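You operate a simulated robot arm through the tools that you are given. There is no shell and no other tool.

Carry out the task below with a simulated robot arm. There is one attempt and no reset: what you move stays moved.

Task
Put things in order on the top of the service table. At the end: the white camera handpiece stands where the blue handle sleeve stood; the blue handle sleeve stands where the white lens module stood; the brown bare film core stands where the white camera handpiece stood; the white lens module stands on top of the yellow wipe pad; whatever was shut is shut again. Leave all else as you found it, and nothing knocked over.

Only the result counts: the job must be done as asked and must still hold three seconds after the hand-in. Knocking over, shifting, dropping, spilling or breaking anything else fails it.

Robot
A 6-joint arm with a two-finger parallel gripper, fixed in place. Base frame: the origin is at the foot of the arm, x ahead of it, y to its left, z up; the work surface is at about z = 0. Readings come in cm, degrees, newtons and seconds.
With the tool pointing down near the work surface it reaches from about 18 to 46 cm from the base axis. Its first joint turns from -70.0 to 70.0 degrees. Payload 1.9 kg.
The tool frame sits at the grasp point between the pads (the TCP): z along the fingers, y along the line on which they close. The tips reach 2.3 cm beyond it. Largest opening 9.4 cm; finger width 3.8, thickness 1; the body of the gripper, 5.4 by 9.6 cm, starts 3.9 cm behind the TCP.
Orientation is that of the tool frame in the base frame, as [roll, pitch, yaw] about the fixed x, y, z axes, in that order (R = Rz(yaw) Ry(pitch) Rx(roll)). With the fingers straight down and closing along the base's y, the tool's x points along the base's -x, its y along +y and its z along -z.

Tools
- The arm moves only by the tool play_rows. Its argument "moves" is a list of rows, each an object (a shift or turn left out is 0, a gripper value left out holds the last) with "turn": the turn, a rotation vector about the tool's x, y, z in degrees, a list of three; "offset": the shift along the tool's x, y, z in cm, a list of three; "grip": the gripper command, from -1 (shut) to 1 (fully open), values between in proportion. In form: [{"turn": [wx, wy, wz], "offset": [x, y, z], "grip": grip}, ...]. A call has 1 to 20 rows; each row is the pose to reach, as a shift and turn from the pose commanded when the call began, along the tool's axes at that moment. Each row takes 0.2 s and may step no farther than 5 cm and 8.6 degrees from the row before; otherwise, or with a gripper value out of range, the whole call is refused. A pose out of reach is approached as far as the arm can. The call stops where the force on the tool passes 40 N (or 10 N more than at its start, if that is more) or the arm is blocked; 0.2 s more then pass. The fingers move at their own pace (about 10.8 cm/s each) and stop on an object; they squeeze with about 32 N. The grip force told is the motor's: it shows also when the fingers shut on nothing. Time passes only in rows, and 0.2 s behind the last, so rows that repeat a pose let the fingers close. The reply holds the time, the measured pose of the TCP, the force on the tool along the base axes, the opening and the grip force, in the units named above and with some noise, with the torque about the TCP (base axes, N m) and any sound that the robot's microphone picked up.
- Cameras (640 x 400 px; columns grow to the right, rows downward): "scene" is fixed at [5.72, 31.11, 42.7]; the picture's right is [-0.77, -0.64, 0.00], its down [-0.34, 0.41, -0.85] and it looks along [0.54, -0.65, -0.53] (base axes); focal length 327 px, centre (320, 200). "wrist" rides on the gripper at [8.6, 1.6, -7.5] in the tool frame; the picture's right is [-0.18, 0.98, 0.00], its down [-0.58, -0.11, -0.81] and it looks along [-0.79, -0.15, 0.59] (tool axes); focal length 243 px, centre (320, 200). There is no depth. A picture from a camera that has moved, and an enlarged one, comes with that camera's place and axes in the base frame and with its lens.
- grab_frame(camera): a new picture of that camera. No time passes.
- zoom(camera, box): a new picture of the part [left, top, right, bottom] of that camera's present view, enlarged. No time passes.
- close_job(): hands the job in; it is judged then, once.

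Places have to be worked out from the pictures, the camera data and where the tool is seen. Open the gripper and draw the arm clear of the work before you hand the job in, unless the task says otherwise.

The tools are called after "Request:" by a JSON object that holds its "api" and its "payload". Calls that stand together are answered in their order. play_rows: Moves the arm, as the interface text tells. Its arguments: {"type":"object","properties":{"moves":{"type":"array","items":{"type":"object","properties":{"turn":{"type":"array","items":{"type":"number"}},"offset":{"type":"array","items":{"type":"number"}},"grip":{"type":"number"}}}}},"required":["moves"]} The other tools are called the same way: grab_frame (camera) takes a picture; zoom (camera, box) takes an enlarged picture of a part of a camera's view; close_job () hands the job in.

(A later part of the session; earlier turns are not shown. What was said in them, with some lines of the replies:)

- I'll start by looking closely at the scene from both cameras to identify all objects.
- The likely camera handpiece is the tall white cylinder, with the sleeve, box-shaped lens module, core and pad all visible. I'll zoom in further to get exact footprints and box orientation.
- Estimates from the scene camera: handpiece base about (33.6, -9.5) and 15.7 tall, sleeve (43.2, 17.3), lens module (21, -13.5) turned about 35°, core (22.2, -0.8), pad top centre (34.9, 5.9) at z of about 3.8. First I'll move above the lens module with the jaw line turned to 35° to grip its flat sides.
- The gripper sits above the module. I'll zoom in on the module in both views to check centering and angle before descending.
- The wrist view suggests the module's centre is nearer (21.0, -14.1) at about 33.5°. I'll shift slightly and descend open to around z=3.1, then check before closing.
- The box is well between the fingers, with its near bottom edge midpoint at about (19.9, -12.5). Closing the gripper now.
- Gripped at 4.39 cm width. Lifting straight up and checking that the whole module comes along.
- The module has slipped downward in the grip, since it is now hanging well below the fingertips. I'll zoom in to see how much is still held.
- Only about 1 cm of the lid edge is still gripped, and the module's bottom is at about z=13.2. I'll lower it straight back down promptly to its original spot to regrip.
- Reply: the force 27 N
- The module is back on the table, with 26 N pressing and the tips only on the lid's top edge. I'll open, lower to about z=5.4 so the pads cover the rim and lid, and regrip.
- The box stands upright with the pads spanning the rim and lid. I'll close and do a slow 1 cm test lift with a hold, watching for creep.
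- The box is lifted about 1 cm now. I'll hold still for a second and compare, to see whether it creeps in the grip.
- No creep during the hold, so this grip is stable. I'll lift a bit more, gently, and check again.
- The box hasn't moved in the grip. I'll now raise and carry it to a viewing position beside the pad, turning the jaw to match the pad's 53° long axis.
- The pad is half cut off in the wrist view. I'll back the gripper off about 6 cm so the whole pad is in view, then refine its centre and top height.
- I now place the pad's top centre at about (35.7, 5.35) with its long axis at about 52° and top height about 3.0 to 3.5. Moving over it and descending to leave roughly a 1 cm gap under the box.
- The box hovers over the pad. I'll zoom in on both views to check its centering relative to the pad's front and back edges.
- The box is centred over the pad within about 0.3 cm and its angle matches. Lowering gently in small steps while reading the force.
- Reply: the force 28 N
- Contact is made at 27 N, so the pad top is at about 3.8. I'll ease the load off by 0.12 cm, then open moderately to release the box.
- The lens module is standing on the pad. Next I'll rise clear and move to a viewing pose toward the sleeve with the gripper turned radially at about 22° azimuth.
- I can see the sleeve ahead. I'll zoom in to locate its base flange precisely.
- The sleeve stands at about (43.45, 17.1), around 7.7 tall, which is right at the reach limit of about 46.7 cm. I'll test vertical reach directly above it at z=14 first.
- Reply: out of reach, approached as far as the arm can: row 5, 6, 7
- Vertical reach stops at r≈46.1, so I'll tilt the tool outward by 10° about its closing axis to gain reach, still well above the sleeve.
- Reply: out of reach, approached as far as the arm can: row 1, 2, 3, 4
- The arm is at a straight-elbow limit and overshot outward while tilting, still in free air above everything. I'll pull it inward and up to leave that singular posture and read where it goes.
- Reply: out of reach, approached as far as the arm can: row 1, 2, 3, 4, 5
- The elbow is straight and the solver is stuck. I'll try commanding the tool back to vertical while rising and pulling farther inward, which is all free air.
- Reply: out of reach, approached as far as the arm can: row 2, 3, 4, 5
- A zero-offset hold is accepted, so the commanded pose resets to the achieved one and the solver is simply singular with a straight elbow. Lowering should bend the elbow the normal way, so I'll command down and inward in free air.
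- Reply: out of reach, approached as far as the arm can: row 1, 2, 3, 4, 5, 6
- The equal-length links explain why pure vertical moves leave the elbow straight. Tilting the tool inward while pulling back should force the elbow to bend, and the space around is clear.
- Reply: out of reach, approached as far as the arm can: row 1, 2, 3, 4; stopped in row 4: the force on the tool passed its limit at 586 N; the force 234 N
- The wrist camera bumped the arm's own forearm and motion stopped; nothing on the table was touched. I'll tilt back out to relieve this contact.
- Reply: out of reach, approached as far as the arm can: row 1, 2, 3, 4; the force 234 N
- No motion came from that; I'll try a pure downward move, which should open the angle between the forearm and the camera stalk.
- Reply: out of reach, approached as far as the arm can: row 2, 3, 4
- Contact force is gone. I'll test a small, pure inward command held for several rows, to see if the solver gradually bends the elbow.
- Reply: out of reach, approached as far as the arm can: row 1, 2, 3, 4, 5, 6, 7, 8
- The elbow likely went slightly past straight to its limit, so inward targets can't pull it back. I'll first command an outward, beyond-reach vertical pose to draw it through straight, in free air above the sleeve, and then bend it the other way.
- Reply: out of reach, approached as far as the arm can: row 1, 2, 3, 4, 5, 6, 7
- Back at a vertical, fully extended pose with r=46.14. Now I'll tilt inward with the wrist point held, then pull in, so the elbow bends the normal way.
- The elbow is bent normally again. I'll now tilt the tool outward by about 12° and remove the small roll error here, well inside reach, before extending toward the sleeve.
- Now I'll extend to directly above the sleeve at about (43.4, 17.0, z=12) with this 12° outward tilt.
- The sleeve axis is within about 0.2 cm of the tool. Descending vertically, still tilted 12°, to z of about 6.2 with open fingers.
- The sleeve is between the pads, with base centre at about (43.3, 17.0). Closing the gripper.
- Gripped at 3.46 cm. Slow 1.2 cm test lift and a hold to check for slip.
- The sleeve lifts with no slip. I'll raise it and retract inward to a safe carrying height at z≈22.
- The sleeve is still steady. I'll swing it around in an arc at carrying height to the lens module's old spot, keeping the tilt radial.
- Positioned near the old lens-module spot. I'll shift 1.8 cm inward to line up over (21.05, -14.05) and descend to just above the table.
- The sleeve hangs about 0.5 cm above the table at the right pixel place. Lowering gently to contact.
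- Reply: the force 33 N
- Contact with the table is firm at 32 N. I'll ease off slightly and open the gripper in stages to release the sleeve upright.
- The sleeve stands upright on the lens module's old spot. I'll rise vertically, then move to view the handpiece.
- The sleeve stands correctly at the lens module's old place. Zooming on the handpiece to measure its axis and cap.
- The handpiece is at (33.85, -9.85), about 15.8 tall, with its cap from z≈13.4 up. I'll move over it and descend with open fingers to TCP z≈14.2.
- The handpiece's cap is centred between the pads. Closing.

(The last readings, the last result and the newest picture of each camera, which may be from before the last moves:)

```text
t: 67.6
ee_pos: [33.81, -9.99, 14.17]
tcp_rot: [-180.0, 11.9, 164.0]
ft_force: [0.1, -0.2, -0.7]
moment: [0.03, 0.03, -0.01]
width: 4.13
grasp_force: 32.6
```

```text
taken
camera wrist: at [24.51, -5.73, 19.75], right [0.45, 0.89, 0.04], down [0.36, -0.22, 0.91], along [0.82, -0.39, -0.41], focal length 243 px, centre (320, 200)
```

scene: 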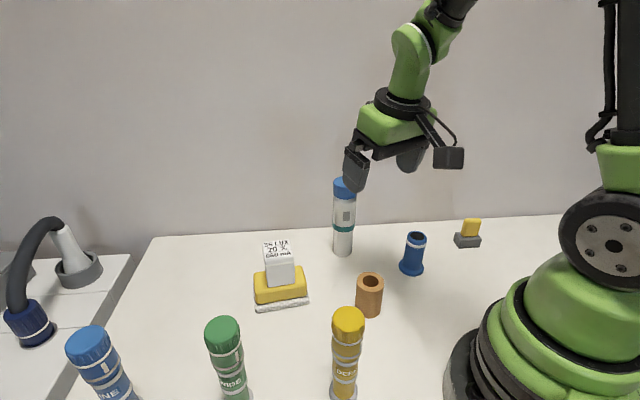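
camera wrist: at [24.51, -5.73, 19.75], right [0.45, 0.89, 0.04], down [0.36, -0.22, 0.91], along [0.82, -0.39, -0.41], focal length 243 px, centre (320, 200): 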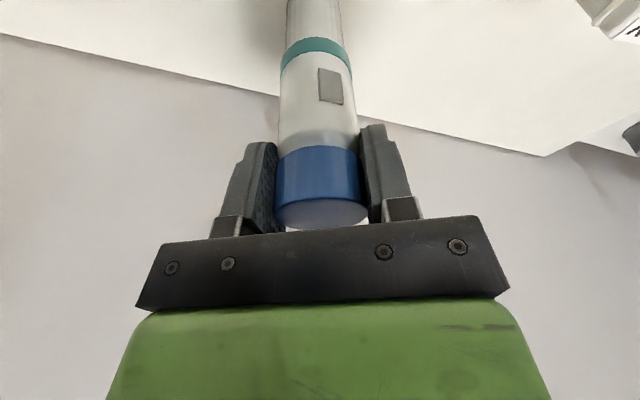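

Gripped at 4.13 cm. Now a slow 1 cm test lift, watching whether the body follows the cap.

Request:
{"api": "play_rows", "payload": {"moves": [{"offset": [-0.04, 0, -0.2], "grip": -1}, {"offset": [-0.1, 0, -0.5], "grip": -1}, {"offset": [-0.16, 0, -0.8], "grip": -1}, {"offset": [-0.21, 0, -1.0], "grip": -1}, {"offset": [-0.21, 0, -1.0], "grip": -1}, {"offset": [-0.21, 0, -1.0], "grip": -1}, {"offset": [-0.21, 0, -1.0], "grip": -1}]}}

Request:
{"api": "grab_frame", "payload": {"camera": "wrist"}}

Request:
{"api": "zoom", "payload": {"camera": "scene", "box": [280, 130, 420, 270]}}

```text
t: 69.2
ee_pos: [33.96, -10.1, 15.16]
tcp_rot: [-180.0, 11.9, 163.9]
ft_force: [0.2, 0.4, -1.2]
moment: [0.02, -0.01, -0.05]
width: 4.09
grasp_force: 31.9
```

```text
taken
camera wrist: at [24.51, -5.72, 20.77], right [0.45, 0.89, 0.04], down [0.36, -0.22, 0.91], along [0.82, -0.39, -0.41], focal length 243 px, centre (320, 200)
```

wrist: 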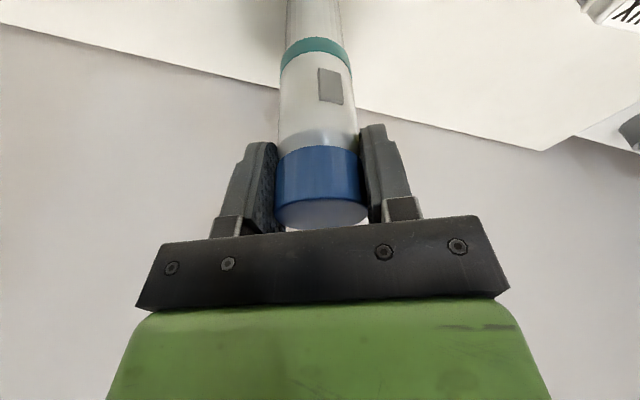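

```text
2.86 times, centred on (350, 200) of scene
camera zoom: at [5.72, 31.11, 42.7], right [-0.77, -0.64, 0.0], down [-0.34, 0.41, -0.85], along [0.54, -0.65, -0.53], focal length 933 px, centre (234, 200)
```

zoom: 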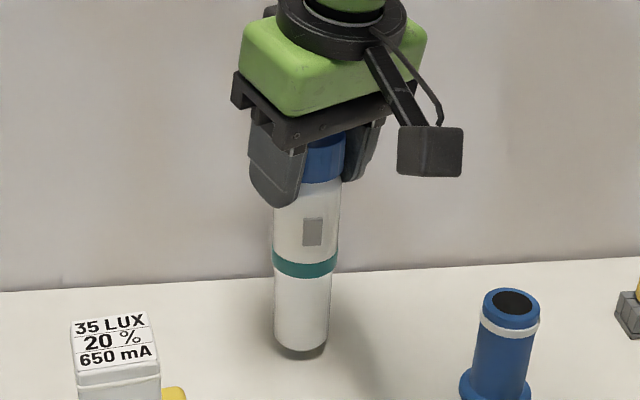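

The whole handpiece lifted cleanly with no slip. Raising it to z≈26 so its base clears everything before swinging over.

Request:
{"api": "play_rows", "payload": {"moves": [{"offset": [-0.12, 0, -0.6], "grip": -1}, {"offset": [-0.35, 0, -1.7], "grip": -1}, {"offset": [-0.7, 0, -3.3], "grip": -1}, {"offset": [-1.05, 0, -5.0], "grip": -1}, {"offset": [-1.4, 0, -6.7], "grip": -1}, {"offset": [-1.75, 0, -8.4], "grip": -1}, {"offset": [-2.1, 0, -9.9], "grip": -1}, {"offset": [-2.27, 0, -10.77], "grip": -1}, {"offset": [-2.27, 0, -10.77], "grip": -1}]}}

Request:
{"api": "grab_frame", "payload": {"camera": "wrist"}}

Request:
{"api": "grab_frame", "payload": {"camera": "scene"}}

```text
t: 71.2
ee_pos: [33.84, -10.11, 26.1]
tcp_rot: [-180.0, 12.0, 163.9]
ft_force: [-0.2, 0.6, -1.5]
moment: [0.02, -0.01, -0.01]
width: 4.08
grasp_force: 32.0
```

```text
taken
camera wrist: at [24.46, -5.77, 31.81], right [0.45, 0.89, 0.04], down [0.36, -0.22, 0.91], along [0.82, -0.39, -0.41], focal length 243 px, centre (320, 200)
```

wrist: 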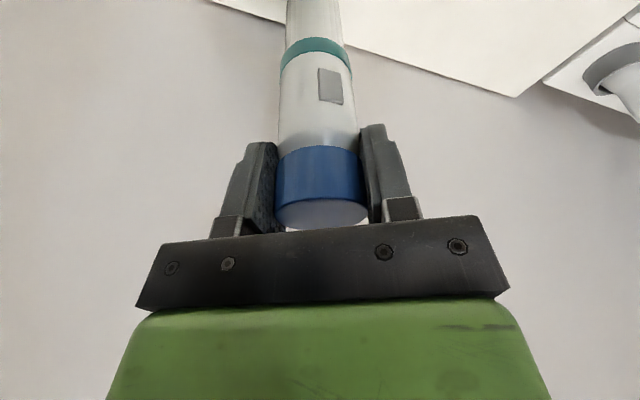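

```text
taken
```

scene: 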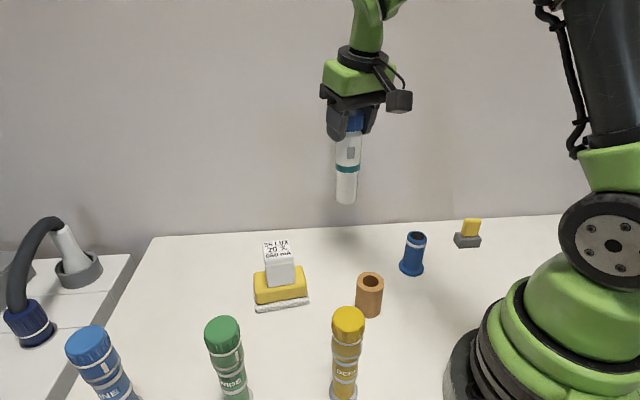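

The handpiece hangs steady, so I'll swing it along an arc at this height to the 21° azimuth.

Request:
{"api": "play_rows", "payload": {"moves": [{"turn": [-0.4, 0, -2.0], "offset": [0.33, 1.3, -0.07], "grip": -1}, {"turn": [-0.85, 0, -4.01], "offset": [0.67, 2.71, -0.14], "grip": -1}, {"turn": [-1.68, 0, -7.92], "offset": [0.92, 5.11, -0.2], "grip": -1}, {"turn": [-2.52, 0, -11.83], "offset": [1.33, 7.5, -0.28], "grip": -1}, {"turn": [-3.35, 0, -15.75], "offset": [1.92, 9.84, -0.41], "grip": -1}, {"turn": [-4.18, 0, -19.66], "offset": [2.64, 12.15, -0.56], "grip": -1}, {"turn": [-5.01, 0, -23.57], "offset": [3.54, 14.39, -0.75], "grip": -1}, {"turn": [-5.84, 0, -27.48], "offset": [4.59, 16.56, -0.98], "grip": -1}, {"turn": [-6.67, 0, -31.39], "offset": [5.77, 18.66, -1.23], "grip": -1}, {"turn": [-7.4, 0, -34.82], "offset": [6.92, 20.42, -1.47], "grip": -1}, {"turn": [-7.78, 0, -36.58], "offset": [7.56, 21.29, -1.61], "grip": -1}, {"turn": [-7.78, 0, -36.58], "offset": [7.56, 21.29, -1.61], "grip": -1}]}}

Request:
{"api": "grab_frame", "payload": {"camera": "wrist"}}

Request:
{"api": "grab_frame", "payload": {"camera": "scene"}}

```text
t: 73.8
ee_pos: [32.28, 12.6, 26.12]
tcp_rot: [179.8, 12.0, -158.6]
ft_force: [0.3, 0.4, -2.5]
moment: [0.0, 0.01, 0.02]
width: 4.11
grasp_force: 31.6
```

```text
taken
camera wrist: at [22.24, 10.46, 31.75], right [-0.19, 0.98, 0.04], down [0.41, 0.04, 0.91], along [0.89, 0.19, -0.41], focal length 243 px, centre (320, 200)
```

wrist: 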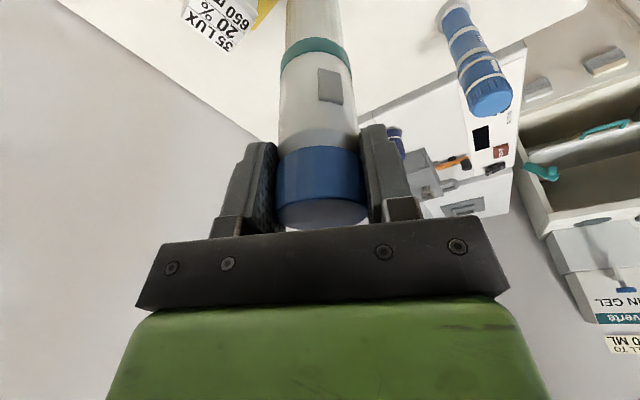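

```text
taken
```

scene: 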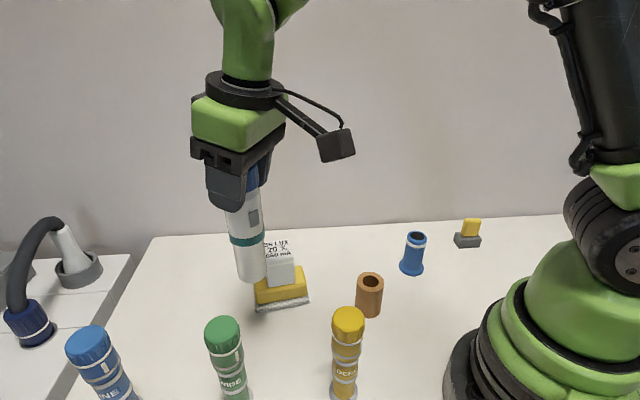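

At azimuth 21.3° with its base about 12 cm up. Now I'll extend outward and down to just above the sleeve's old spot, targeting (43.35, 17.0) at z≈16.

Request:
{"api": "play_rows", "payload": {"moves": [{"offset": [-0.87, 0, 0.7], "grip": -1}, {"offset": [-2.13, 0.01, 1.99], "grip": -1}, {"offset": [-3.33, 0.02, 3.57], "grip": -1}, {"offset": [-4.53, 0.03, 5.15], "grip": -1}, {"offset": [-5.7, 0.03, 6.83], "grip": -1}, {"offset": [-6.88, 0.04, 8.52], "grip": -1}, {"offset": [-8.05, 0.05, 10.2], "grip": -1}, {"offset": [-9.0, 0.06, 11.52], "grip": -1}, {"offset": [-9.55, 0.06, 12.25], "grip": -1}, {"offset": [-9.55, 0.06, 12.25], "grip": -1}]}}

Request:
{"api": "grab_frame", "payload": {"camera": "wrist"}}

Request:
{"api": "zoom", "payload": {"camera": "scene", "box": [120, 200, 280, 330]}}

```text
t: 76.0
ee_pos: [43.39, 16.97, 16.14]
tcp_rot: [179.9, 11.9, -158.7]
ft_force: [-0.4, 0.0, -1.0]
moment: [-0.01, -0.02, -0.03]
width: 4.09
grasp_force: 31.9
```

```text
taken
camera wrist: at [33.27, 14.79, 21.76], right [-0.19, 0.98, 0.04], down [0.41, 0.04, 0.91], along [0.89, 0.19, -0.41], focal length 243 px, centre (320, 200)
```

wrist: 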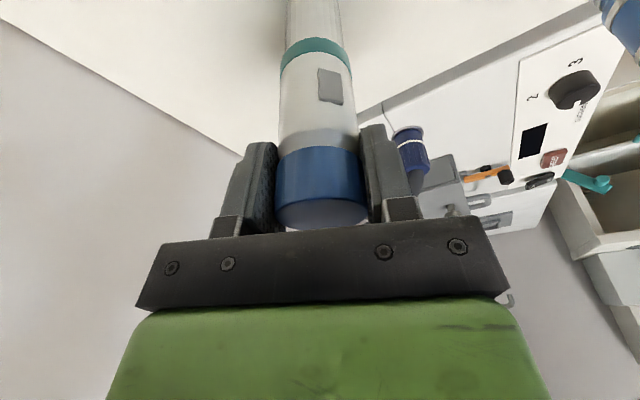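

```text
3.08 times, centred on (200, 265) of scene
camera zoom: at [5.72, 31.11, 42.7], right [-0.77, -0.64, 0.0], down [-0.34, 0.41, -0.85], along [0.54, -0.65, -0.53], focal length 1005 px, centre (689, 0)
```

zoom: 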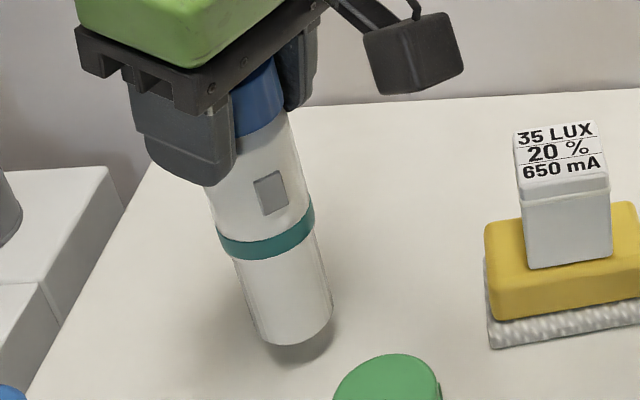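

The base is about 2 cm above the table and lines up with the sleeve's old pixel location. Lowering slowly toward contact.

Request:
{"api": "play_rows", "payload": {"moves": [{"offset": [0.1, 0, 0.5], "grip": -1}, {"offset": [0.22, 0, 1.05], "grip": -1}, {"offset": [0.31, 0, 1.45], "grip": -1}, {"offset": [0.37, 0, 1.75], "grip": -1}, {"offset": [0.37, 0, 1.75], "grip": -1}]}}

Request:
{"api": "zoom", "payload": {"camera": "scene", "box": [120, 200, 280, 330]}}

```text
t: 77.2
ee_pos: [43.32, 16.97, 14.28]
tcp_rot: [179.8, 12.0, -158.8]
ft_force: [-0.3, -0.2, -1.3]
moment: [0.0, 0.02, 0.0]
width: 4.08
grasp_force: 32.0
```

```text
3.08 times, centred on (200, 265) of scene
camera zoom: at [5.72, 31.11, 42.7], right [-0.77, -0.64, 0.0], down [-0.34, 0.41, -0.85], along [0.54, -0.65, -0.53], focal length 1005 px, centre (689, 0)
```

zoom: 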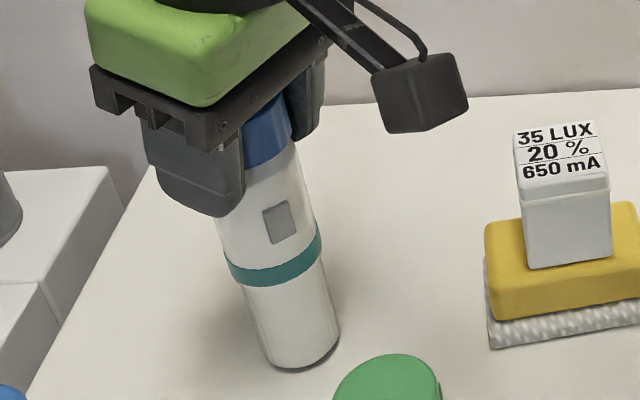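

Request:
{"api": "play_rows", "payload": {"moves": [{"offset": [0.015, 0, 0.07], "grip": -1}, {"offset": [0.03, 0, 0.13], "grip": -1}, {"offset": [0.03, 0, 0.13], "grip": -1}]}}

```text
t: 78.0
ee_pos: [43.36, 16.86, 14.29]
tcp_rot: [179.9, 11.9, -158.6]
ft_force: [0.2, -0.1, -2.0]
moment: [0.01, 0.0, -0.01]
width: 4.07
grasp_force: 32.0
```

Request:
{"api": "play_rows", "payload": {"moves": [{"offset": [0.015, 0, 0.06], "grip": -1}, {"offset": [0.025, 0, 0.12], "grip": -1}, {"offset": [0.025, 0, 0.12], "grip": -1}]}}

```text
t: 78.8
ee_pos: [43.27, 16.92, 14.13]
tcp_rot: [180.0, 12.0, -158.7]
ft_force: [0.8, -0.1, -2.1]
moment: [-0.02, 0.04, -0.02]
width: 4.1
grasp_force: 31.6
```

Request:
{"api": "play_rows", "payload": {"moves": [{"offset": [0.012, 0, 0.06], "grip": -1}, {"offset": [0.02, 0, 0.1], "grip": -1}, {"offset": [0.02, 0, 0.1], "grip": -1}]}}

```text
t: 79.6
ee_pos: [43.45, 16.97, 14.04]
tcp_rot: [179.9, 12.0, -158.7]
ft_force: [-2.8, -1.5, 14.0]
moment: [-0.1, 0.4, -0.01]
width: 4.09
grasp_force: 31.8
```

Contact at 14 N. I'll ease off a touch and open gradually so the tall handpiece stays upright.

Request:
{"api": "play_rows", "payload": {"moves": [{"offset": [-0.008, 0, -0.04], "grip": -1}, {"offset": [-0.008, 0, -0.04], "grip": -1}, {"offset": [-0.008, 0, -0.04], "grip": -0.08}, {"offset": [-0.008, 0, -0.04], "grip": 0.05}, {"offset": [-0.008, 0, -0.04], "grip": 0.3}, {"offset": [-0.008, 0, -0.04], "grip": 0.7}, {"offset": [-0.008, 0, -0.04], "grip": 1}, {"offset": [-0.008, 0, -0.04], "grip": 1}]}}

Request:
{"api": "grab_frame", "payload": {"camera": "wrist"}}

Request:
{"api": "zoom", "payload": {"camera": "scene", "box": [120, 200, 280, 330]}}

```text
t: 81.4
ee_pos: [43.28, 16.9, 14.12]
tcp_rot: [179.9, 12.0, -158.7]
ft_force: [-0.4, 0.7, -0.4]
moment: [0.0, -0.02, 0.02]
width: 9.4
grasp_force: 0.0
```

```text
taken
camera wrist: at [33.3, 14.77, 19.68], right [-0.19, 0.98, 0.04], down [0.41, 0.04, 0.91], along [0.89, 0.19, -0.41], focal length 243 px, centre (320, 200)
```

wrist: 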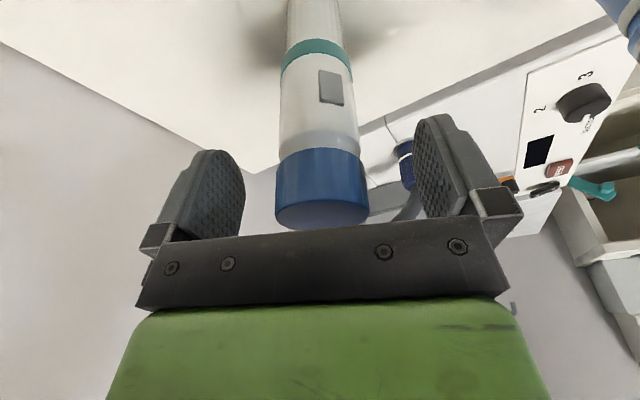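

```text
3.08 times, centred on (200, 265) of scene
camera zoom: at [5.72, 31.11, 42.7], right [-0.77, -0.64, 0.0], down [-0.34, 0.41, -0.85], along [0.54, -0.65, -0.53], focal length 1005 px, centre (689, 0)
```

zoom: 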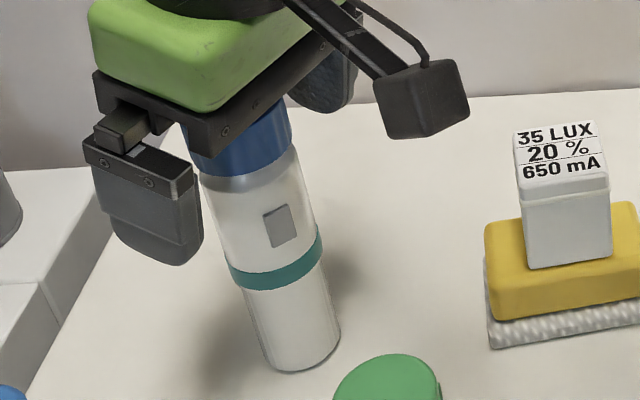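

The handpiece is standing on the sleeve's old spot and the pixel location matches. I'll retract along the tool axis, then pull back inward.

Request:
{"api": "play_rows", "payload": {"moves": [{"offset": [0, 0, -0.8], "grip": 1}, {"offset": [0, 0, -2.2], "grip": 1}, {"offset": [0, 0, -4.0], "grip": 1}, {"offset": [0, 0, -6.0], "grip": 1}, {"offset": [0.8, 0, -7.8], "grip": 1}, {"offset": [2.5, 0, -9.0], "grip": 1}, {"offset": [5.0, 0, -10], "grip": 1}, {"offset": [7.5, 0, -11], "grip": 1}, {"offset": [9.5, 0, -11.5], "grip": 1}, {"offset": [9.5, 0, -11.5], "grip": 1}]}}

Request:
{"api": "grab_frame", "payload": {"camera": "scene"}}

Request:
{"api": "grab_frame", "payload": {"camera": "wrist"}}

```text
t: 83.6
ee_pos: [32.32, 12.77, 23.29]
tcp_rot: [-179.9, 12.0, -158.8]
ft_force: [-0.8, 0.5, -0.2]
moment: [0.01, 0.02, 0.02]
width: 9.39
grasp_force: 0.1
```

```text
taken
```

scene: 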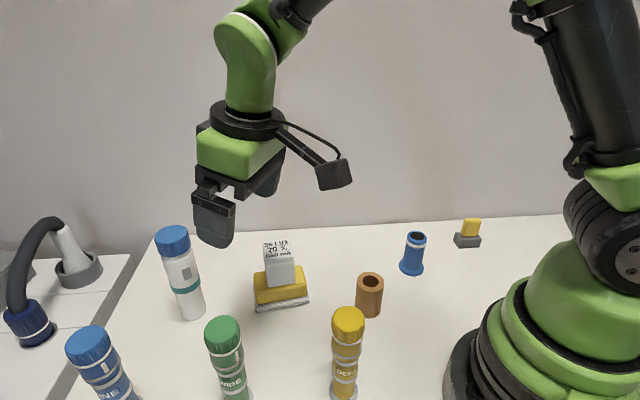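

```text
taken
camera wrist: at [22.37, 10.51, 28.97], right [-0.19, 0.98, 0.04], down [0.41, 0.04, 0.91], along [0.89, 0.19, -0.41], focal length 243 px, centre (320, 200)
```

wrist: 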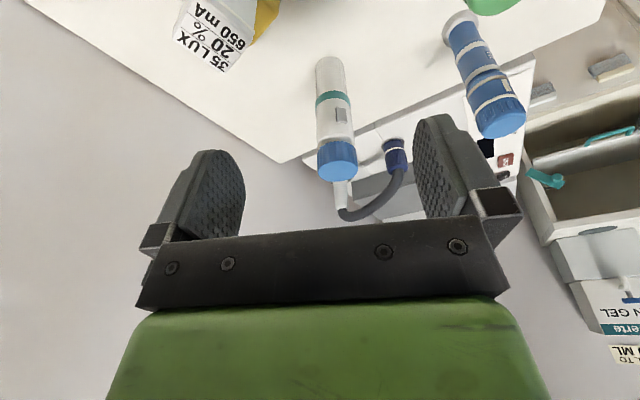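

The handpiece stands properly. Next is the brown core, so I'll bring the tool back to vertical and retract inward first.

Request:
{"api": "play_rows", "payload": {"moves": [{"turn": [0, 3, 0], "offset": [1.5, 0, -0.3], "grip": 1}, {"turn": [0, 6, 0], "offset": [3.2, 0, -0.7], "grip": 1}, {"turn": [0, 9, 0], "offset": [5.0, 0, -1.0], "grip": 1}, {"turn": [0, 12, 0], "offset": [6.6, 0, -1.4], "grip": 1}, {"turn": [0, 12, 0], "offset": [6.6, 0, -1.4], "grip": 1}]}}

```text
t: 84.8
ee_pos: [26.18, 10.3, 23.34]
tcp_rot: [-180.0, -0.1, -158.6]
ft_force: [-0.6, 0.4, -0.3]
moment: [-0.03, -0.01, 0.01]
width: 9.39
grasp_force: 0.1
```

Request:
{"api": "play_rows", "payload": {"moves": [{"turn": [0, 0, 3.5], "offset": [1.2, -1.2, 0.4], "grip": 1}, {"turn": [0, 0, 7.5], "offset": [2.8, -2.9, 1.0], "grip": 1}, {"turn": [0, 0, 11.5], "offset": [4.4, -4.5, 1.7], "grip": 1}, {"turn": [0, 0, 15.5], "offset": [6.0, -6.2, 2.3], "grip": 1}, {"turn": [0, 0, 19.5], "offset": [7.4, -7.6, 2.9], "grip": 1}, {"turn": [0, 0, 23.5], "offset": [8.41, -8.63, 3.34], "grip": 1}, {"turn": [0, 0, 23.5], "offset": [8.41, -8.63, 3.34], "grip": 1}]}}

Request:
{"api": "grab_frame", "payload": {"camera": "wrist"}}

Request:
{"api": "grab_frame", "payload": {"camera": "scene"}}

```text
t: 86.4
ee_pos: [21.5, -0.88, 20.03]
tcp_rot: [180.0, 0.1, 177.6]
ft_force: [0.1, -0.1, 0.4]
moment: [-0.01, 0.02, 0.0]
width: 9.41
grasp_force: 0.1
```

```text
taken
camera wrist: at [12.74, 1.11, 27.57], right [0.22, 0.97, 0.0], down [0.58, -0.13, 0.81], along [0.79, -0.18, -0.59], focal length 243 px, centre (320, 200)
```

wrist: 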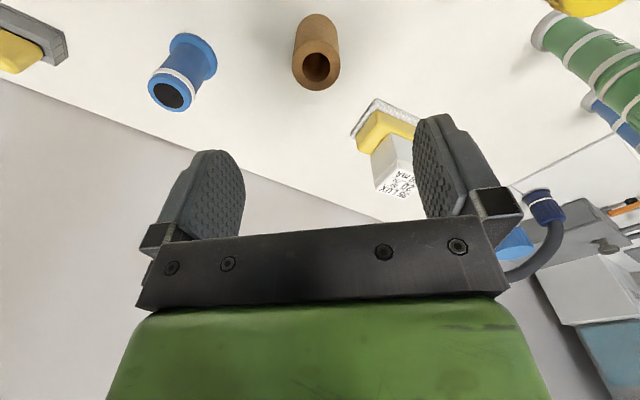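

```text
taken
```

scene: 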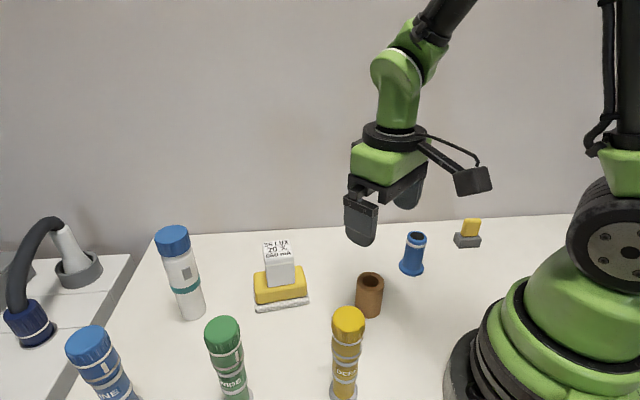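

The core is seen at about (22.4, -1.15). Descending to z≈10 above it and rechecking alignment.

Request:
{"api": "play_rows", "payload": {"moves": [{"offset": [-0.5, -0.1, 1.5], "grip": 1}, {"offset": [-0.91, -0.23, 3.5], "grip": 1}, {"offset": [-0.91, -0.23, 5.5], "grip": 1}, {"offset": [-0.91, -0.23, 7.5], "grip": 1}, {"offset": [-0.91, -0.23, 9.3], "grip": 1}, {"offset": [-0.91, -0.23, 10.0], "grip": 1}, {"offset": [-0.91, -0.23, 10.0], "grip": 1}]}}

Request:
{"api": "grab_frame", "payload": {"camera": "wrist"}}

Request:
{"api": "zoom", "payload": {"camera": "scene", "box": [300, 200, 460, 330]}}

```text
t: 88.0
ee_pos: [22.47, -1.0, 9.98]
tcp_rot: [180.0, -0.1, 177.8]
ft_force: [-0.4, 0.4, -0.2]
moment: [0.0, -0.01, -0.02]
width: 9.4
grasp_force: 0.0
```

```text
taken
camera wrist: at [13.63, 0.82, 17.54], right [0.22, 0.98, 0.0], down [0.58, -0.13, 0.81], along [0.79, -0.18, -0.59], focal length 243 px, centre (320, 200)
```

wrist: 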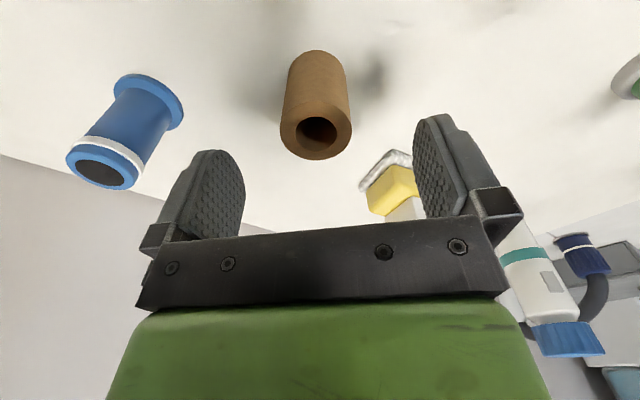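

```text
3.08 times, centred on (380, 265) of scene
camera zoom: at [5.72, 31.11, 42.7], right [-0.77, -0.64, 0.0], down [-0.34, 0.41, -0.85], along [0.54, -0.65, -0.53], focal length 1005 px, centre (135, 0)
```

zoom: 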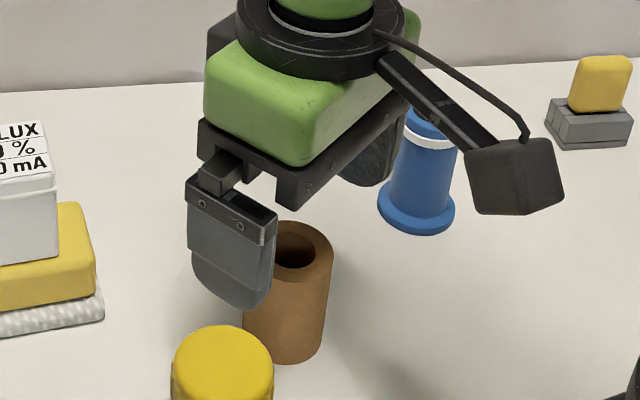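

The core is nearly centred, off by about 0.2 cm. Fine-adjusting and descending to z≈4.3, then closing.

Request:
{"api": "play_rows", "payload": {"moves": [{"offset": [0.1, -0.2, 0.8], "grip": 1}, {"offset": [0.15, -0.2, 2.2], "grip": 1}, {"offset": [0.15, -0.2, 3.6], "grip": 1}, {"offset": [0.15, -0.2, 4.8], "grip": 1}, {"offset": [0.15, -0.2, 5.6], "grip": 1}, {"offset": [0.15, -0.2, 5.6], "grip": 1}]}}

Request:
{"api": "grab_frame", "payload": {"camera": "wrist"}}

Request:
{"api": "zoom", "payload": {"camera": "scene", "box": [300, 200, 460, 330]}}

```text
t: 89.4
ee_pos: [22.14, -1.3, 4.36]
tcp_rot: [179.9, -0.1, 177.9]
ft_force: [0.5, 0.1, -0.6]
moment: [0.01, -0.02, 0.0]
width: 9.42
grasp_force: 0.0
```

```text
taken
camera wrist: at [13.48, 0.62, 11.94], right [0.22, 0.98, 0.0], down [0.58, -0.13, 0.81], along [0.79, -0.18, -0.59], focal length 243 px, centre (320, 200)
```

wrist: 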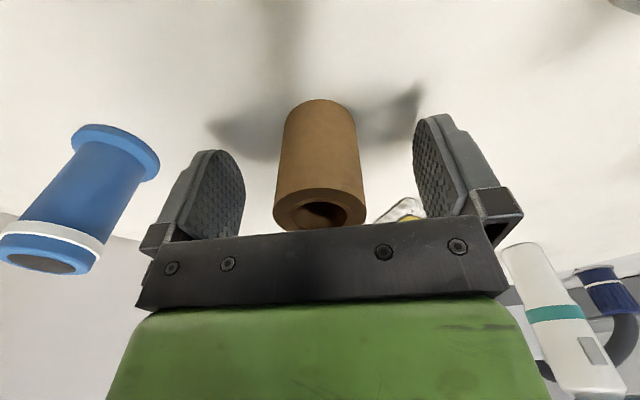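

```text
3.08 times, centred on (380, 265) of scene
camera zoom: at [5.72, 31.11, 42.7], right [-0.77, -0.64, 0.0], down [-0.34, 0.41, -0.85], along [0.54, -0.65, -0.53], focal length 1005 px, centre (135, 0)
```

zoom: 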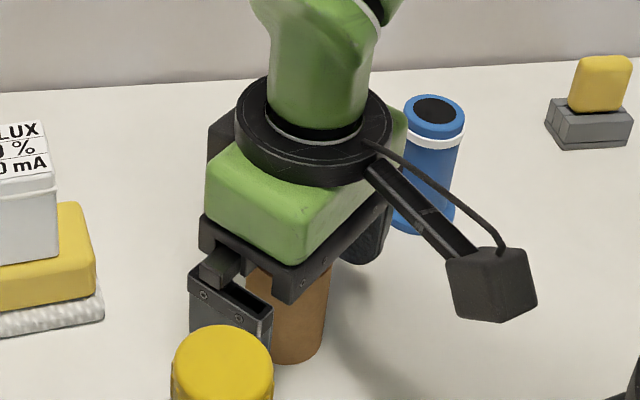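

The core is between the pads. Closing and doing a slow 1 cm test lift.

Request:
{"api": "play_rows", "payload": {"moves": [{"grip": 0.3}, {"grip": -0.1}, {"grip": -1}, {"grip": -1}, {"grip": -1}, {"offset": [0, 0, -0.2], "grip": -1}, {"offset": [0, 0, -0.5], "grip": -1}, {"offset": [0, 0, -0.8], "grip": -1}, {"offset": [0, 0, -1.1], "grip": -1}, {"offset": [0, 0, -1.1], "grip": -1}, {"offset": [0, 0, -1.1], "grip": -1}, {"offset": [0, 0, -1.1], "grip": -1}]}}

Request:
{"api": "grab_frame", "payload": {"camera": "wrist"}}

Request:
{"api": "zoom", "payload": {"camera": "scene", "box": [300, 200, 460, 330]}}

```text
t: 92.0
ee_pos: [22.33, -1.3, 5.55]
tcp_rot: [-180.0, -0.1, 177.7]
ft_force: [-0.8, -0.1, 0.3]
moment: [-0.04, 0.01, 0.0]
width: 4.06
grasp_force: 31.8
```

```text
taken
camera wrist: at [13.49, 0.63, 13.08], right [0.22, 0.98, 0.0], down [0.58, -0.13, 0.81], along [0.79, -0.18, -0.59], focal length 243 px, centre (320, 200)
```

wrist: 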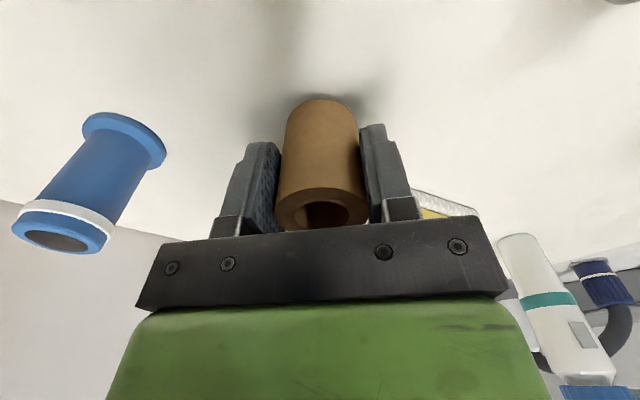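

```text
3.08 times, centred on (380, 265) of scene
camera zoom: at [5.72, 31.11, 42.7], right [-0.77, -0.64, 0.0], down [-0.34, 0.41, -0.85], along [0.54, -0.65, -0.53], focal length 1005 px, centre (135, 0)
```

zoom: 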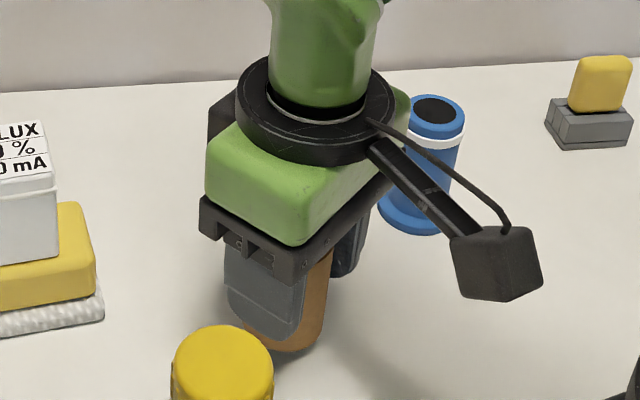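

The core lifted without slip. Raising to z≈14 and carrying it over to the handpiece's old spot at (33.85, -9.8).

Request:
{"api": "play_rows", "payload": {"moves": [{"offset": [0, 0, -0.6], "grip": -1}, {"offset": [0, 0, -1.8], "grip": -1}, {"offset": [0, 0, -3.4], "grip": -1}, {"offset": [0, 0, -5.0], "grip": -1}, {"offset": [0, 0, -6.8], "grip": -1}, {"offset": [0, 0, -8.2], "grip": -1}, {"offset": [-0.6, -0.4, -8.5], "turn": [0, 0, 0.7], "grip": -1}, {"offset": [-1.8, -1.2, -8.5], "turn": [0, 0, 2.1], "grip": -1}, {"offset": [-3.4, -2.3, -8.5], "turn": [0, 0, 4], "grip": -1}, {"offset": [-5.0, -3.4, -8.5], "turn": [0, 0, 6], "grip": -1}, {"offset": [-6.7, -4.5, -8.5], "turn": [0, 0, 8], "grip": -1}, {"offset": [-8.4, -5.65, -8.5], "turn": [0, 0, 10], "grip": -1}, {"offset": [-10.0, -6.7, -8.5], "turn": [0, 0, 12], "grip": -1}, {"offset": [-11.2, -7.5, -8.5], "turn": [0, 0, 13.3], "grip": -1}, {"offset": [-11.93, -8.03, -8.5], "turn": [0, 0, 13.9], "grip": -1}, {"offset": [-11.93, -8.03, -8.5], "turn": [0, 0, 13.9], "grip": -1}]}}

Request:
{"api": "grab_frame", "payload": {"camera": "wrist"}}

Request:
{"api": "grab_frame", "payload": {"camera": "scene"}}

```text
t: 95.4
ee_pos: [33.89, -9.82, 13.88]
tcp_rot: [-179.9, -0.1, 163.9]
ft_force: [-0.3, -0.7, 0.0]
moment: [-0.02, -0.01, -0.01]
width: 4.1
grasp_force: 32.3
```

```text
taken
camera wrist: at [25.87, -5.84, 21.53], right [0.45, 0.89, 0.0], down [0.53, -0.27, 0.81], along [0.72, -0.36, -0.59], focal length 243 px, centre (320, 200)
```

wrist: 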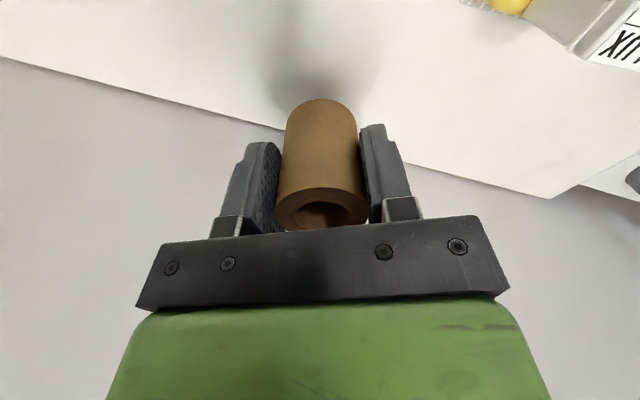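

```text
taken
```

scene: 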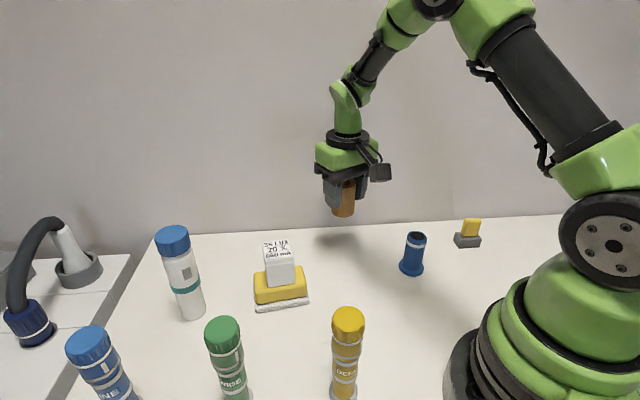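

The core is steady above the handpiece's old spot. Lowering to about 1 cm above the table.

Request:
{"api": "play_rows", "payload": {"moves": [{"offset": [0, 0, 0.6], "grip": -1}, {"offset": [0, 0, 2.0], "grip": -1}, {"offset": [0, 0, 3.6], "grip": -1}, {"offset": [0, 0, 5.2], "grip": -1}, {"offset": [0, 0, 6.6], "grip": -1}, {"offset": [0, 0, 7.8], "grip": -1}, {"offset": [0, 0, 8.5], "grip": -1}, {"offset": [0, 0, 8.5], "grip": -1}]}}

Request:
{"api": "zoom", "payload": {"camera": "scene", "box": [290, 180, 400, 280]}}

Request:
{"api": "grab_frame", "payload": {"camera": "wrist"}}

```text
t: 97.2
ee_pos: [33.91, -9.72, 5.54]
tcp_rot: [-179.9, 0.0, 164.0]
ft_force: [-0.5, 0.9, -0.5]
moment: [0.01, 0.01, -0.01]
width: 4.08
grasp_force: 32.3
```

```text
4.00 times, centred on (345, 230) of scene
camera zoom: at [5.72, 31.11, 42.7], right [-0.77, -0.64, 0.0], down [-0.34, 0.41, -0.85], along [0.54, -0.65, -0.53], focal length 1306 px, centre (220, 80)
```

zoom: 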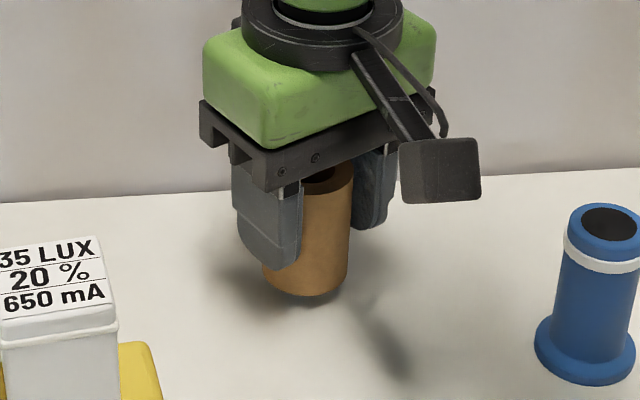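

```text
taken
camera wrist: at [25.86, -5.85, 13.04], right [0.45, 0.89, 0.0], down [0.53, -0.27, 0.81], along [0.72, -0.36, -0.59], focal length 243 px, centre (320, 200)
```

wrist: 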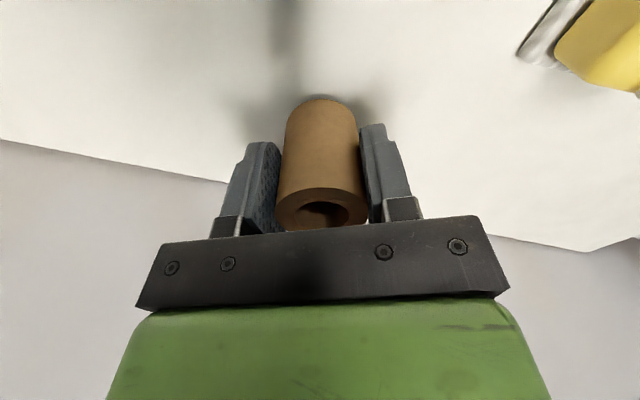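

The core is within about 0.3 cm of the target pixel. I'll nudge slightly and lower gently to contact.

Request:
{"api": "play_rows", "payload": {"moves": [{"offset": [0.11, -0.16, 0.3], "grip": -1}, {"offset": [0.11, -0.16, 0.7], "grip": -1}, {"offset": [0.11, -0.16, 0.95], "grip": -1}, {"offset": [0.11, -0.16, 0.95], "grip": -1}]}}

```text
t: 98.2
ee_pos: [33.67, -9.93, 4.61]
tcp_rot: [-180.0, -0.1, 163.8]
ft_force: [0.0, 0.0, -0.3]
moment: [-0.03, 0.01, 0.0]
width: 4.08
grasp_force: 31.7
```

Request:
{"api": "play_rows", "payload": {"moves": [{"offset": [0, 0, 0.07], "grip": -1}, {"offset": [0, 0, 0.13], "grip": -1}, {"offset": [0, 0, 0.13], "grip": -1}]}}

```text
t: 99.0
ee_pos: [33.68, -9.8, 4.32]
tcp_rot: [180.0, 0.0, 164.0]
ft_force: [-0.1, -0.1, -0.1]
moment: [0.0, 0.01, -0.04]
width: 4.07
grasp_force: 32.2
```

Request:
{"api": "play_rows", "payload": {"moves": [{"offset": [0, 0, 0.06], "grip": -1}, {"offset": [0, 0, 0.1], "grip": -1}, {"offset": [0, 0, 0.1], "grip": -1}]}}

```text
t: 99.8
ee_pos: [33.71, -9.83, 4.3]
tcp_rot: [-179.9, 0.1, 164.0]
ft_force: [-6.2, 2.7, 20.8]
moment: [0.15, 0.03, 0.07]
width: 4.08
grasp_force: 32.4
```

Contact at 21 N. Easing off slightly and opening in stages to release the core.

Request:
{"api": "play_rows", "payload": {"moves": [{"offset": [0, 0, -0.07], "grip": -1}, {"offset": [0, 0, -0.07], "grip": -0.08}, {"offset": [0, 0, -0.07], "grip": 0.1}, {"offset": [0, 0, -0.07], "grip": 0.4}, {"offset": [0, 0, -0.07], "grip": 0.7}, {"offset": [0, 0, -0.07], "grip": 0.7}]}}

Request:
{"api": "grab_frame", "payload": {"camera": "wrist"}}

Request:
{"api": "zoom", "payload": {"camera": "scene", "box": [290, 180, 400, 280]}}

```text
t: 101.2
ee_pos: [33.63, -9.92, 4.29]
tcp_rot: [-180.0, -0.1, 163.9]
ft_force: [-0.1, 0.9, 0.3]
moment: [-0.04, -0.02, 0.0]
width: 7.99
grasp_force: 0.1
```

```text
taken
camera wrist: at [25.67, -5.96, 11.94], right [0.45, 0.89, 0.0], down [0.53, -0.27, 0.81], along [0.72, -0.36, -0.59], focal length 243 px, centre (320, 200)
```

wrist: 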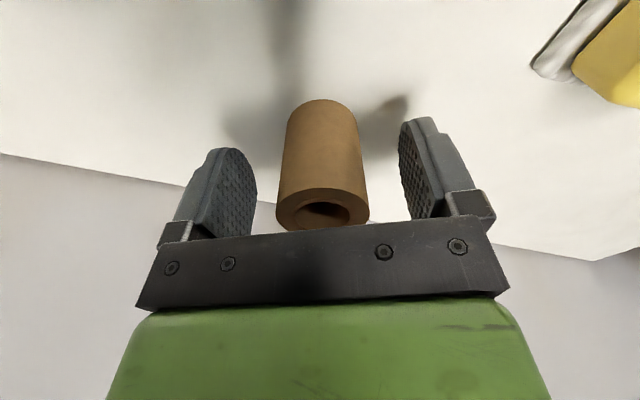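

```text
4.00 times, centred on (345, 230) of scene
camera zoom: at [5.72, 31.11, 42.7], right [-0.77, -0.64, 0.0], down [-0.34, 0.41, -0.85], along [0.54, -0.65, -0.53], focal length 1306 px, centre (220, 80)
```

zoom: 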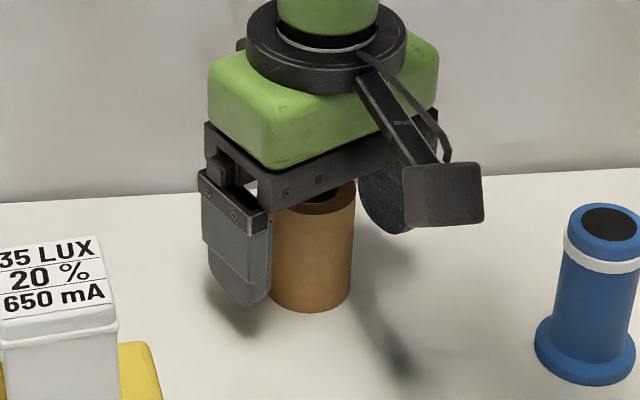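

The core stands exactly where the handpiece was. Raising the gripper straight up and drawing the arm clear.

Request:
{"api": "play_rows", "payload": {"moves": [{"offset": [0, 0, -0.8], "grip": 0.7}, {"offset": [0, 0, -2.5], "grip": 0.8}, {"offset": [0, 0, -5], "grip": 1}, {"offset": [0, 0, -8], "grip": 1}, {"offset": [0, 0, -11], "grip": 1}, {"offset": [0, 0, -14], "grip": 1}, {"offset": [1, 0, -17], "grip": 1}, {"offset": [3, 0, -19.5], "grip": 1}, {"offset": [5, 0, -21.5], "grip": 1}, {"offset": [7, 0, -22], "grip": 1}, {"offset": [7, 0, -22], "grip": 1}]}}

Request:
{"api": "grab_frame", "payload": {"camera": "scene"}}

Request:
{"api": "grab_frame", "payload": {"camera": "wrist"}}

Request:
{"api": "zoom", "payload": {"camera": "scene", "box": [150, 210, 470, 340]}}

```text
t: 103.6
ee_pos: [27.03, -7.84, 26.45]
tcp_rot: [180.0, -0.1, 163.9]
ft_force: [-0.2, -0.2, 0.6]
moment: [0.03, 0.0, 0.01]
width: 9.39
grasp_force: 0.1
```

```text
taken
```

scene: 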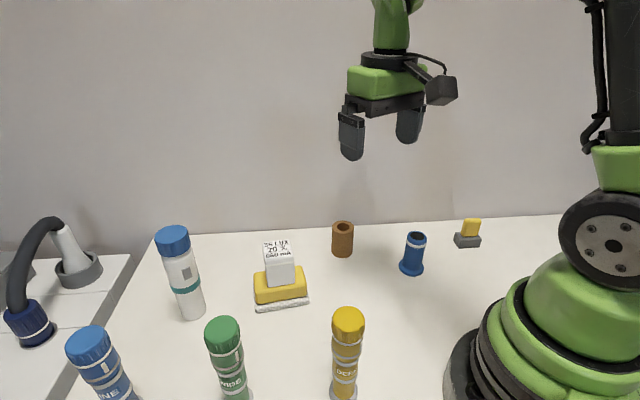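

```text
taken
camera wrist: at [18.93, -3.99, 34.01], right [0.45, 0.89, 0.0], down [0.53, -0.27, 0.81], along [0.72, -0.36, -0.59], focal length 243 px, centre (320, 200)
```

wrist: 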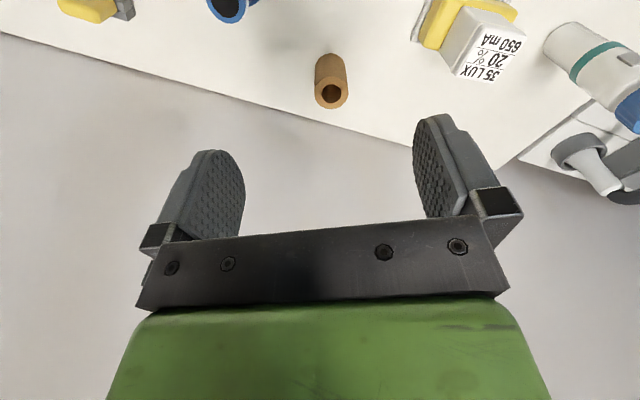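

```text
2.00 times, centred on (310, 275) of scene
camera zoom: at [5.72, 31.11, 42.7], right [-0.77, -0.64, 0.0], down [-0.34, 0.41, -0.85], along [0.54, -0.65, -0.53], focal length 653 px, centre (340, 50)
```

zoom: 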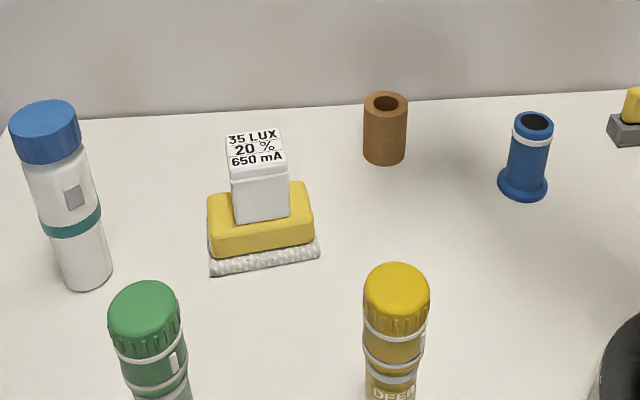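

All four pieces stand in their new places. I'll compare zooms with the initial views to confirm the pad, sleeve and other items haven't shifted.

Request:
{"api": "zoom", "payload": {"camera": "scene", "box": [240, 255, 320, 320]}}

Request:
{"api": "zoom", "payload": {"camera": "scene", "box": [384, 225, 448, 285]}}

Request:
{"api": "zoom", "payload": {"camera": "scene", "box": [155, 260, 235, 330]}}

Request:
{"api": "zoom", "payload": {"camera": "scene", "box": [0, 200, 240, 400]}}

Request:
{"api": "zoom", "payload": {"camera": "scene", "box": [310, 170, 380, 265]}}

```text
6.15 times, centred on (280, 288) of scene
camera zoom: at [5.72, 31.11, 42.7], right [-0.77, -0.64, 0.0], down [-0.34, 0.41, -0.85], along [0.54, -0.65, -0.53], focal length 2010 px, centre (566, -338)
```

zoom: 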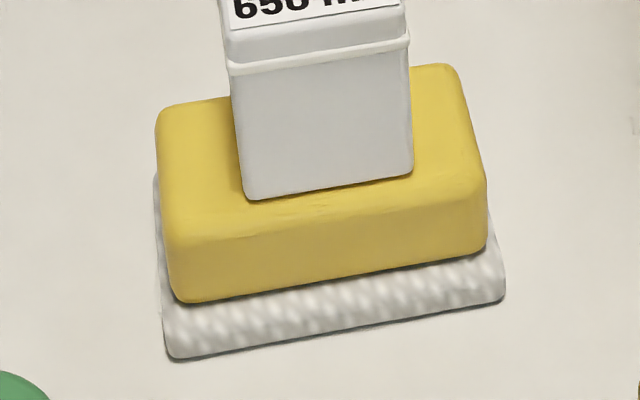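

```text
6.67 times, centred on (416, 255) of scene
camera zoom: at [5.72, 31.11, 42.7], right [-0.77, -0.64, 0.0], down [-0.34, 0.41, -0.85], along [0.54, -0.65, -0.53], focal length 2177 px, centre (-320, -167)
```

zoom: 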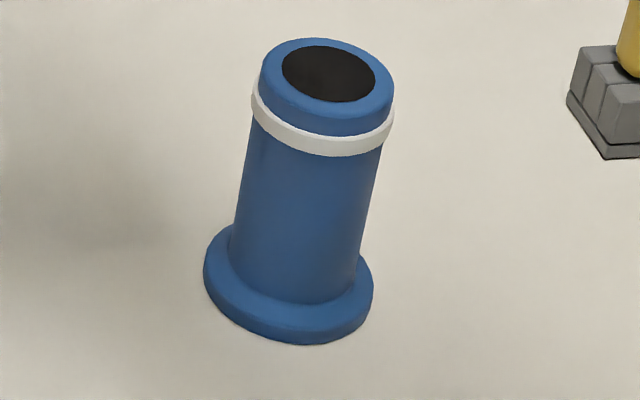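

```text
5.71 times, centred on (195, 295) of scene
camera zoom: at [5.72, 31.11, 42.7], right [-0.77, -0.64, 0.0], down [-0.34, 0.41, -0.85], along [0.54, -0.65, -0.53], focal length 1866 px, centre (1034, -343)
```

zoom: 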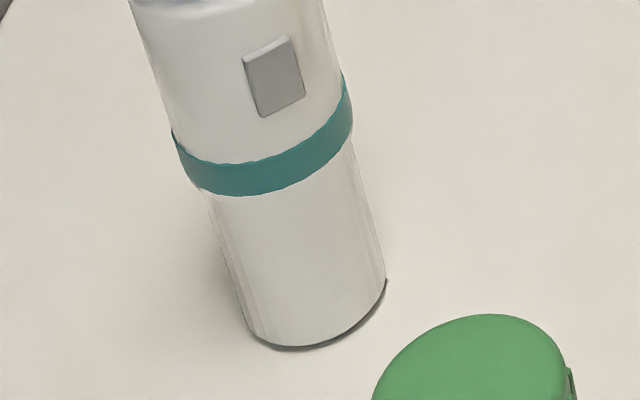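

```text
2.00 times, centred on (120, 300) of scene
camera zoom: at [5.72, 31.11, 42.7], right [-0.77, -0.64, 0.0], down [-0.34, 0.41, -0.85], along [0.54, -0.65, -0.53], focal length 653 px, centre (720, 0)
```

zoom: 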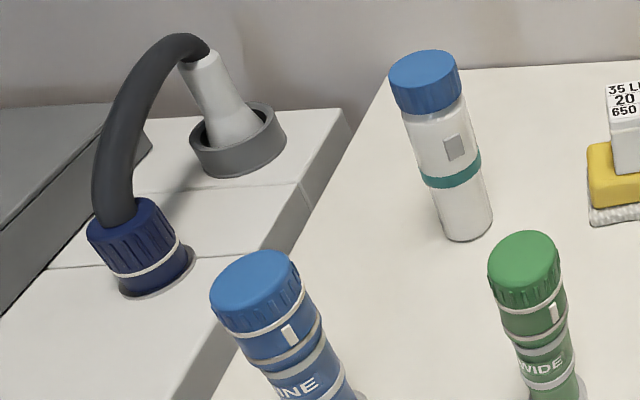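

```text
4.21 times, centred on (345, 218) of scene
camera zoom: at [5.72, 31.11, 42.7], right [-0.77, -0.64, 0.0], down [-0.34, 0.41, -0.85], along [0.54, -0.65, -0.53], focal length 1375 px, centre (215, 126)
```

zoom: 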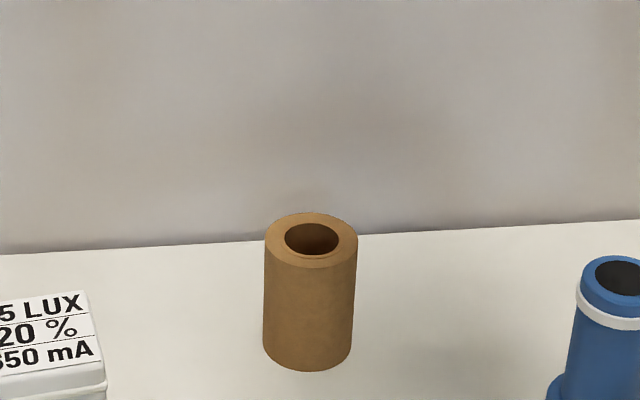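

The pad is unmoved, and each piece sits within about 0.3 cm of its target footprint. Everything is upright, nothing was opened, and the gripper is open and clear, so I'm handing in the job.

Request:
{"api": "close_job", "payload": {}}

```text
The job is handed in.
```

The job is done and handed in. In the final pictures every moved piece stands upright, about 0.3 cm or less from its target.

- **White camera handpiece:** it stands where the blue handle sleeve stood.
- **Blue handle sleeve:** it stands where the white lens module stood.
- **Brown bare film core:** it stands where the white camera handpiece stood.
- **White lens module:** it stands on top of the yellow wipe pad, and the pad itself has not moved.

I took the tall white cylinder with the blue cap as the camera handpiece and the white box marked "35 LUX" as the lens module. Neither is labelled by name.

Three things happened along the way:

- **Slip:** the lens module slid down in the grip on its first lift. I set it back on the table without dropping it, regripped it and carried on.
- **Bump:** the camera on the gripper hit the arm's own forearm, with the force peaking at 586 N before the motion stopped. Nothing on the table was touched.
- **Nothing opened:** I did not open anything, so there was nothing to shut again.

The gripper is open and the arm is clear of the table.
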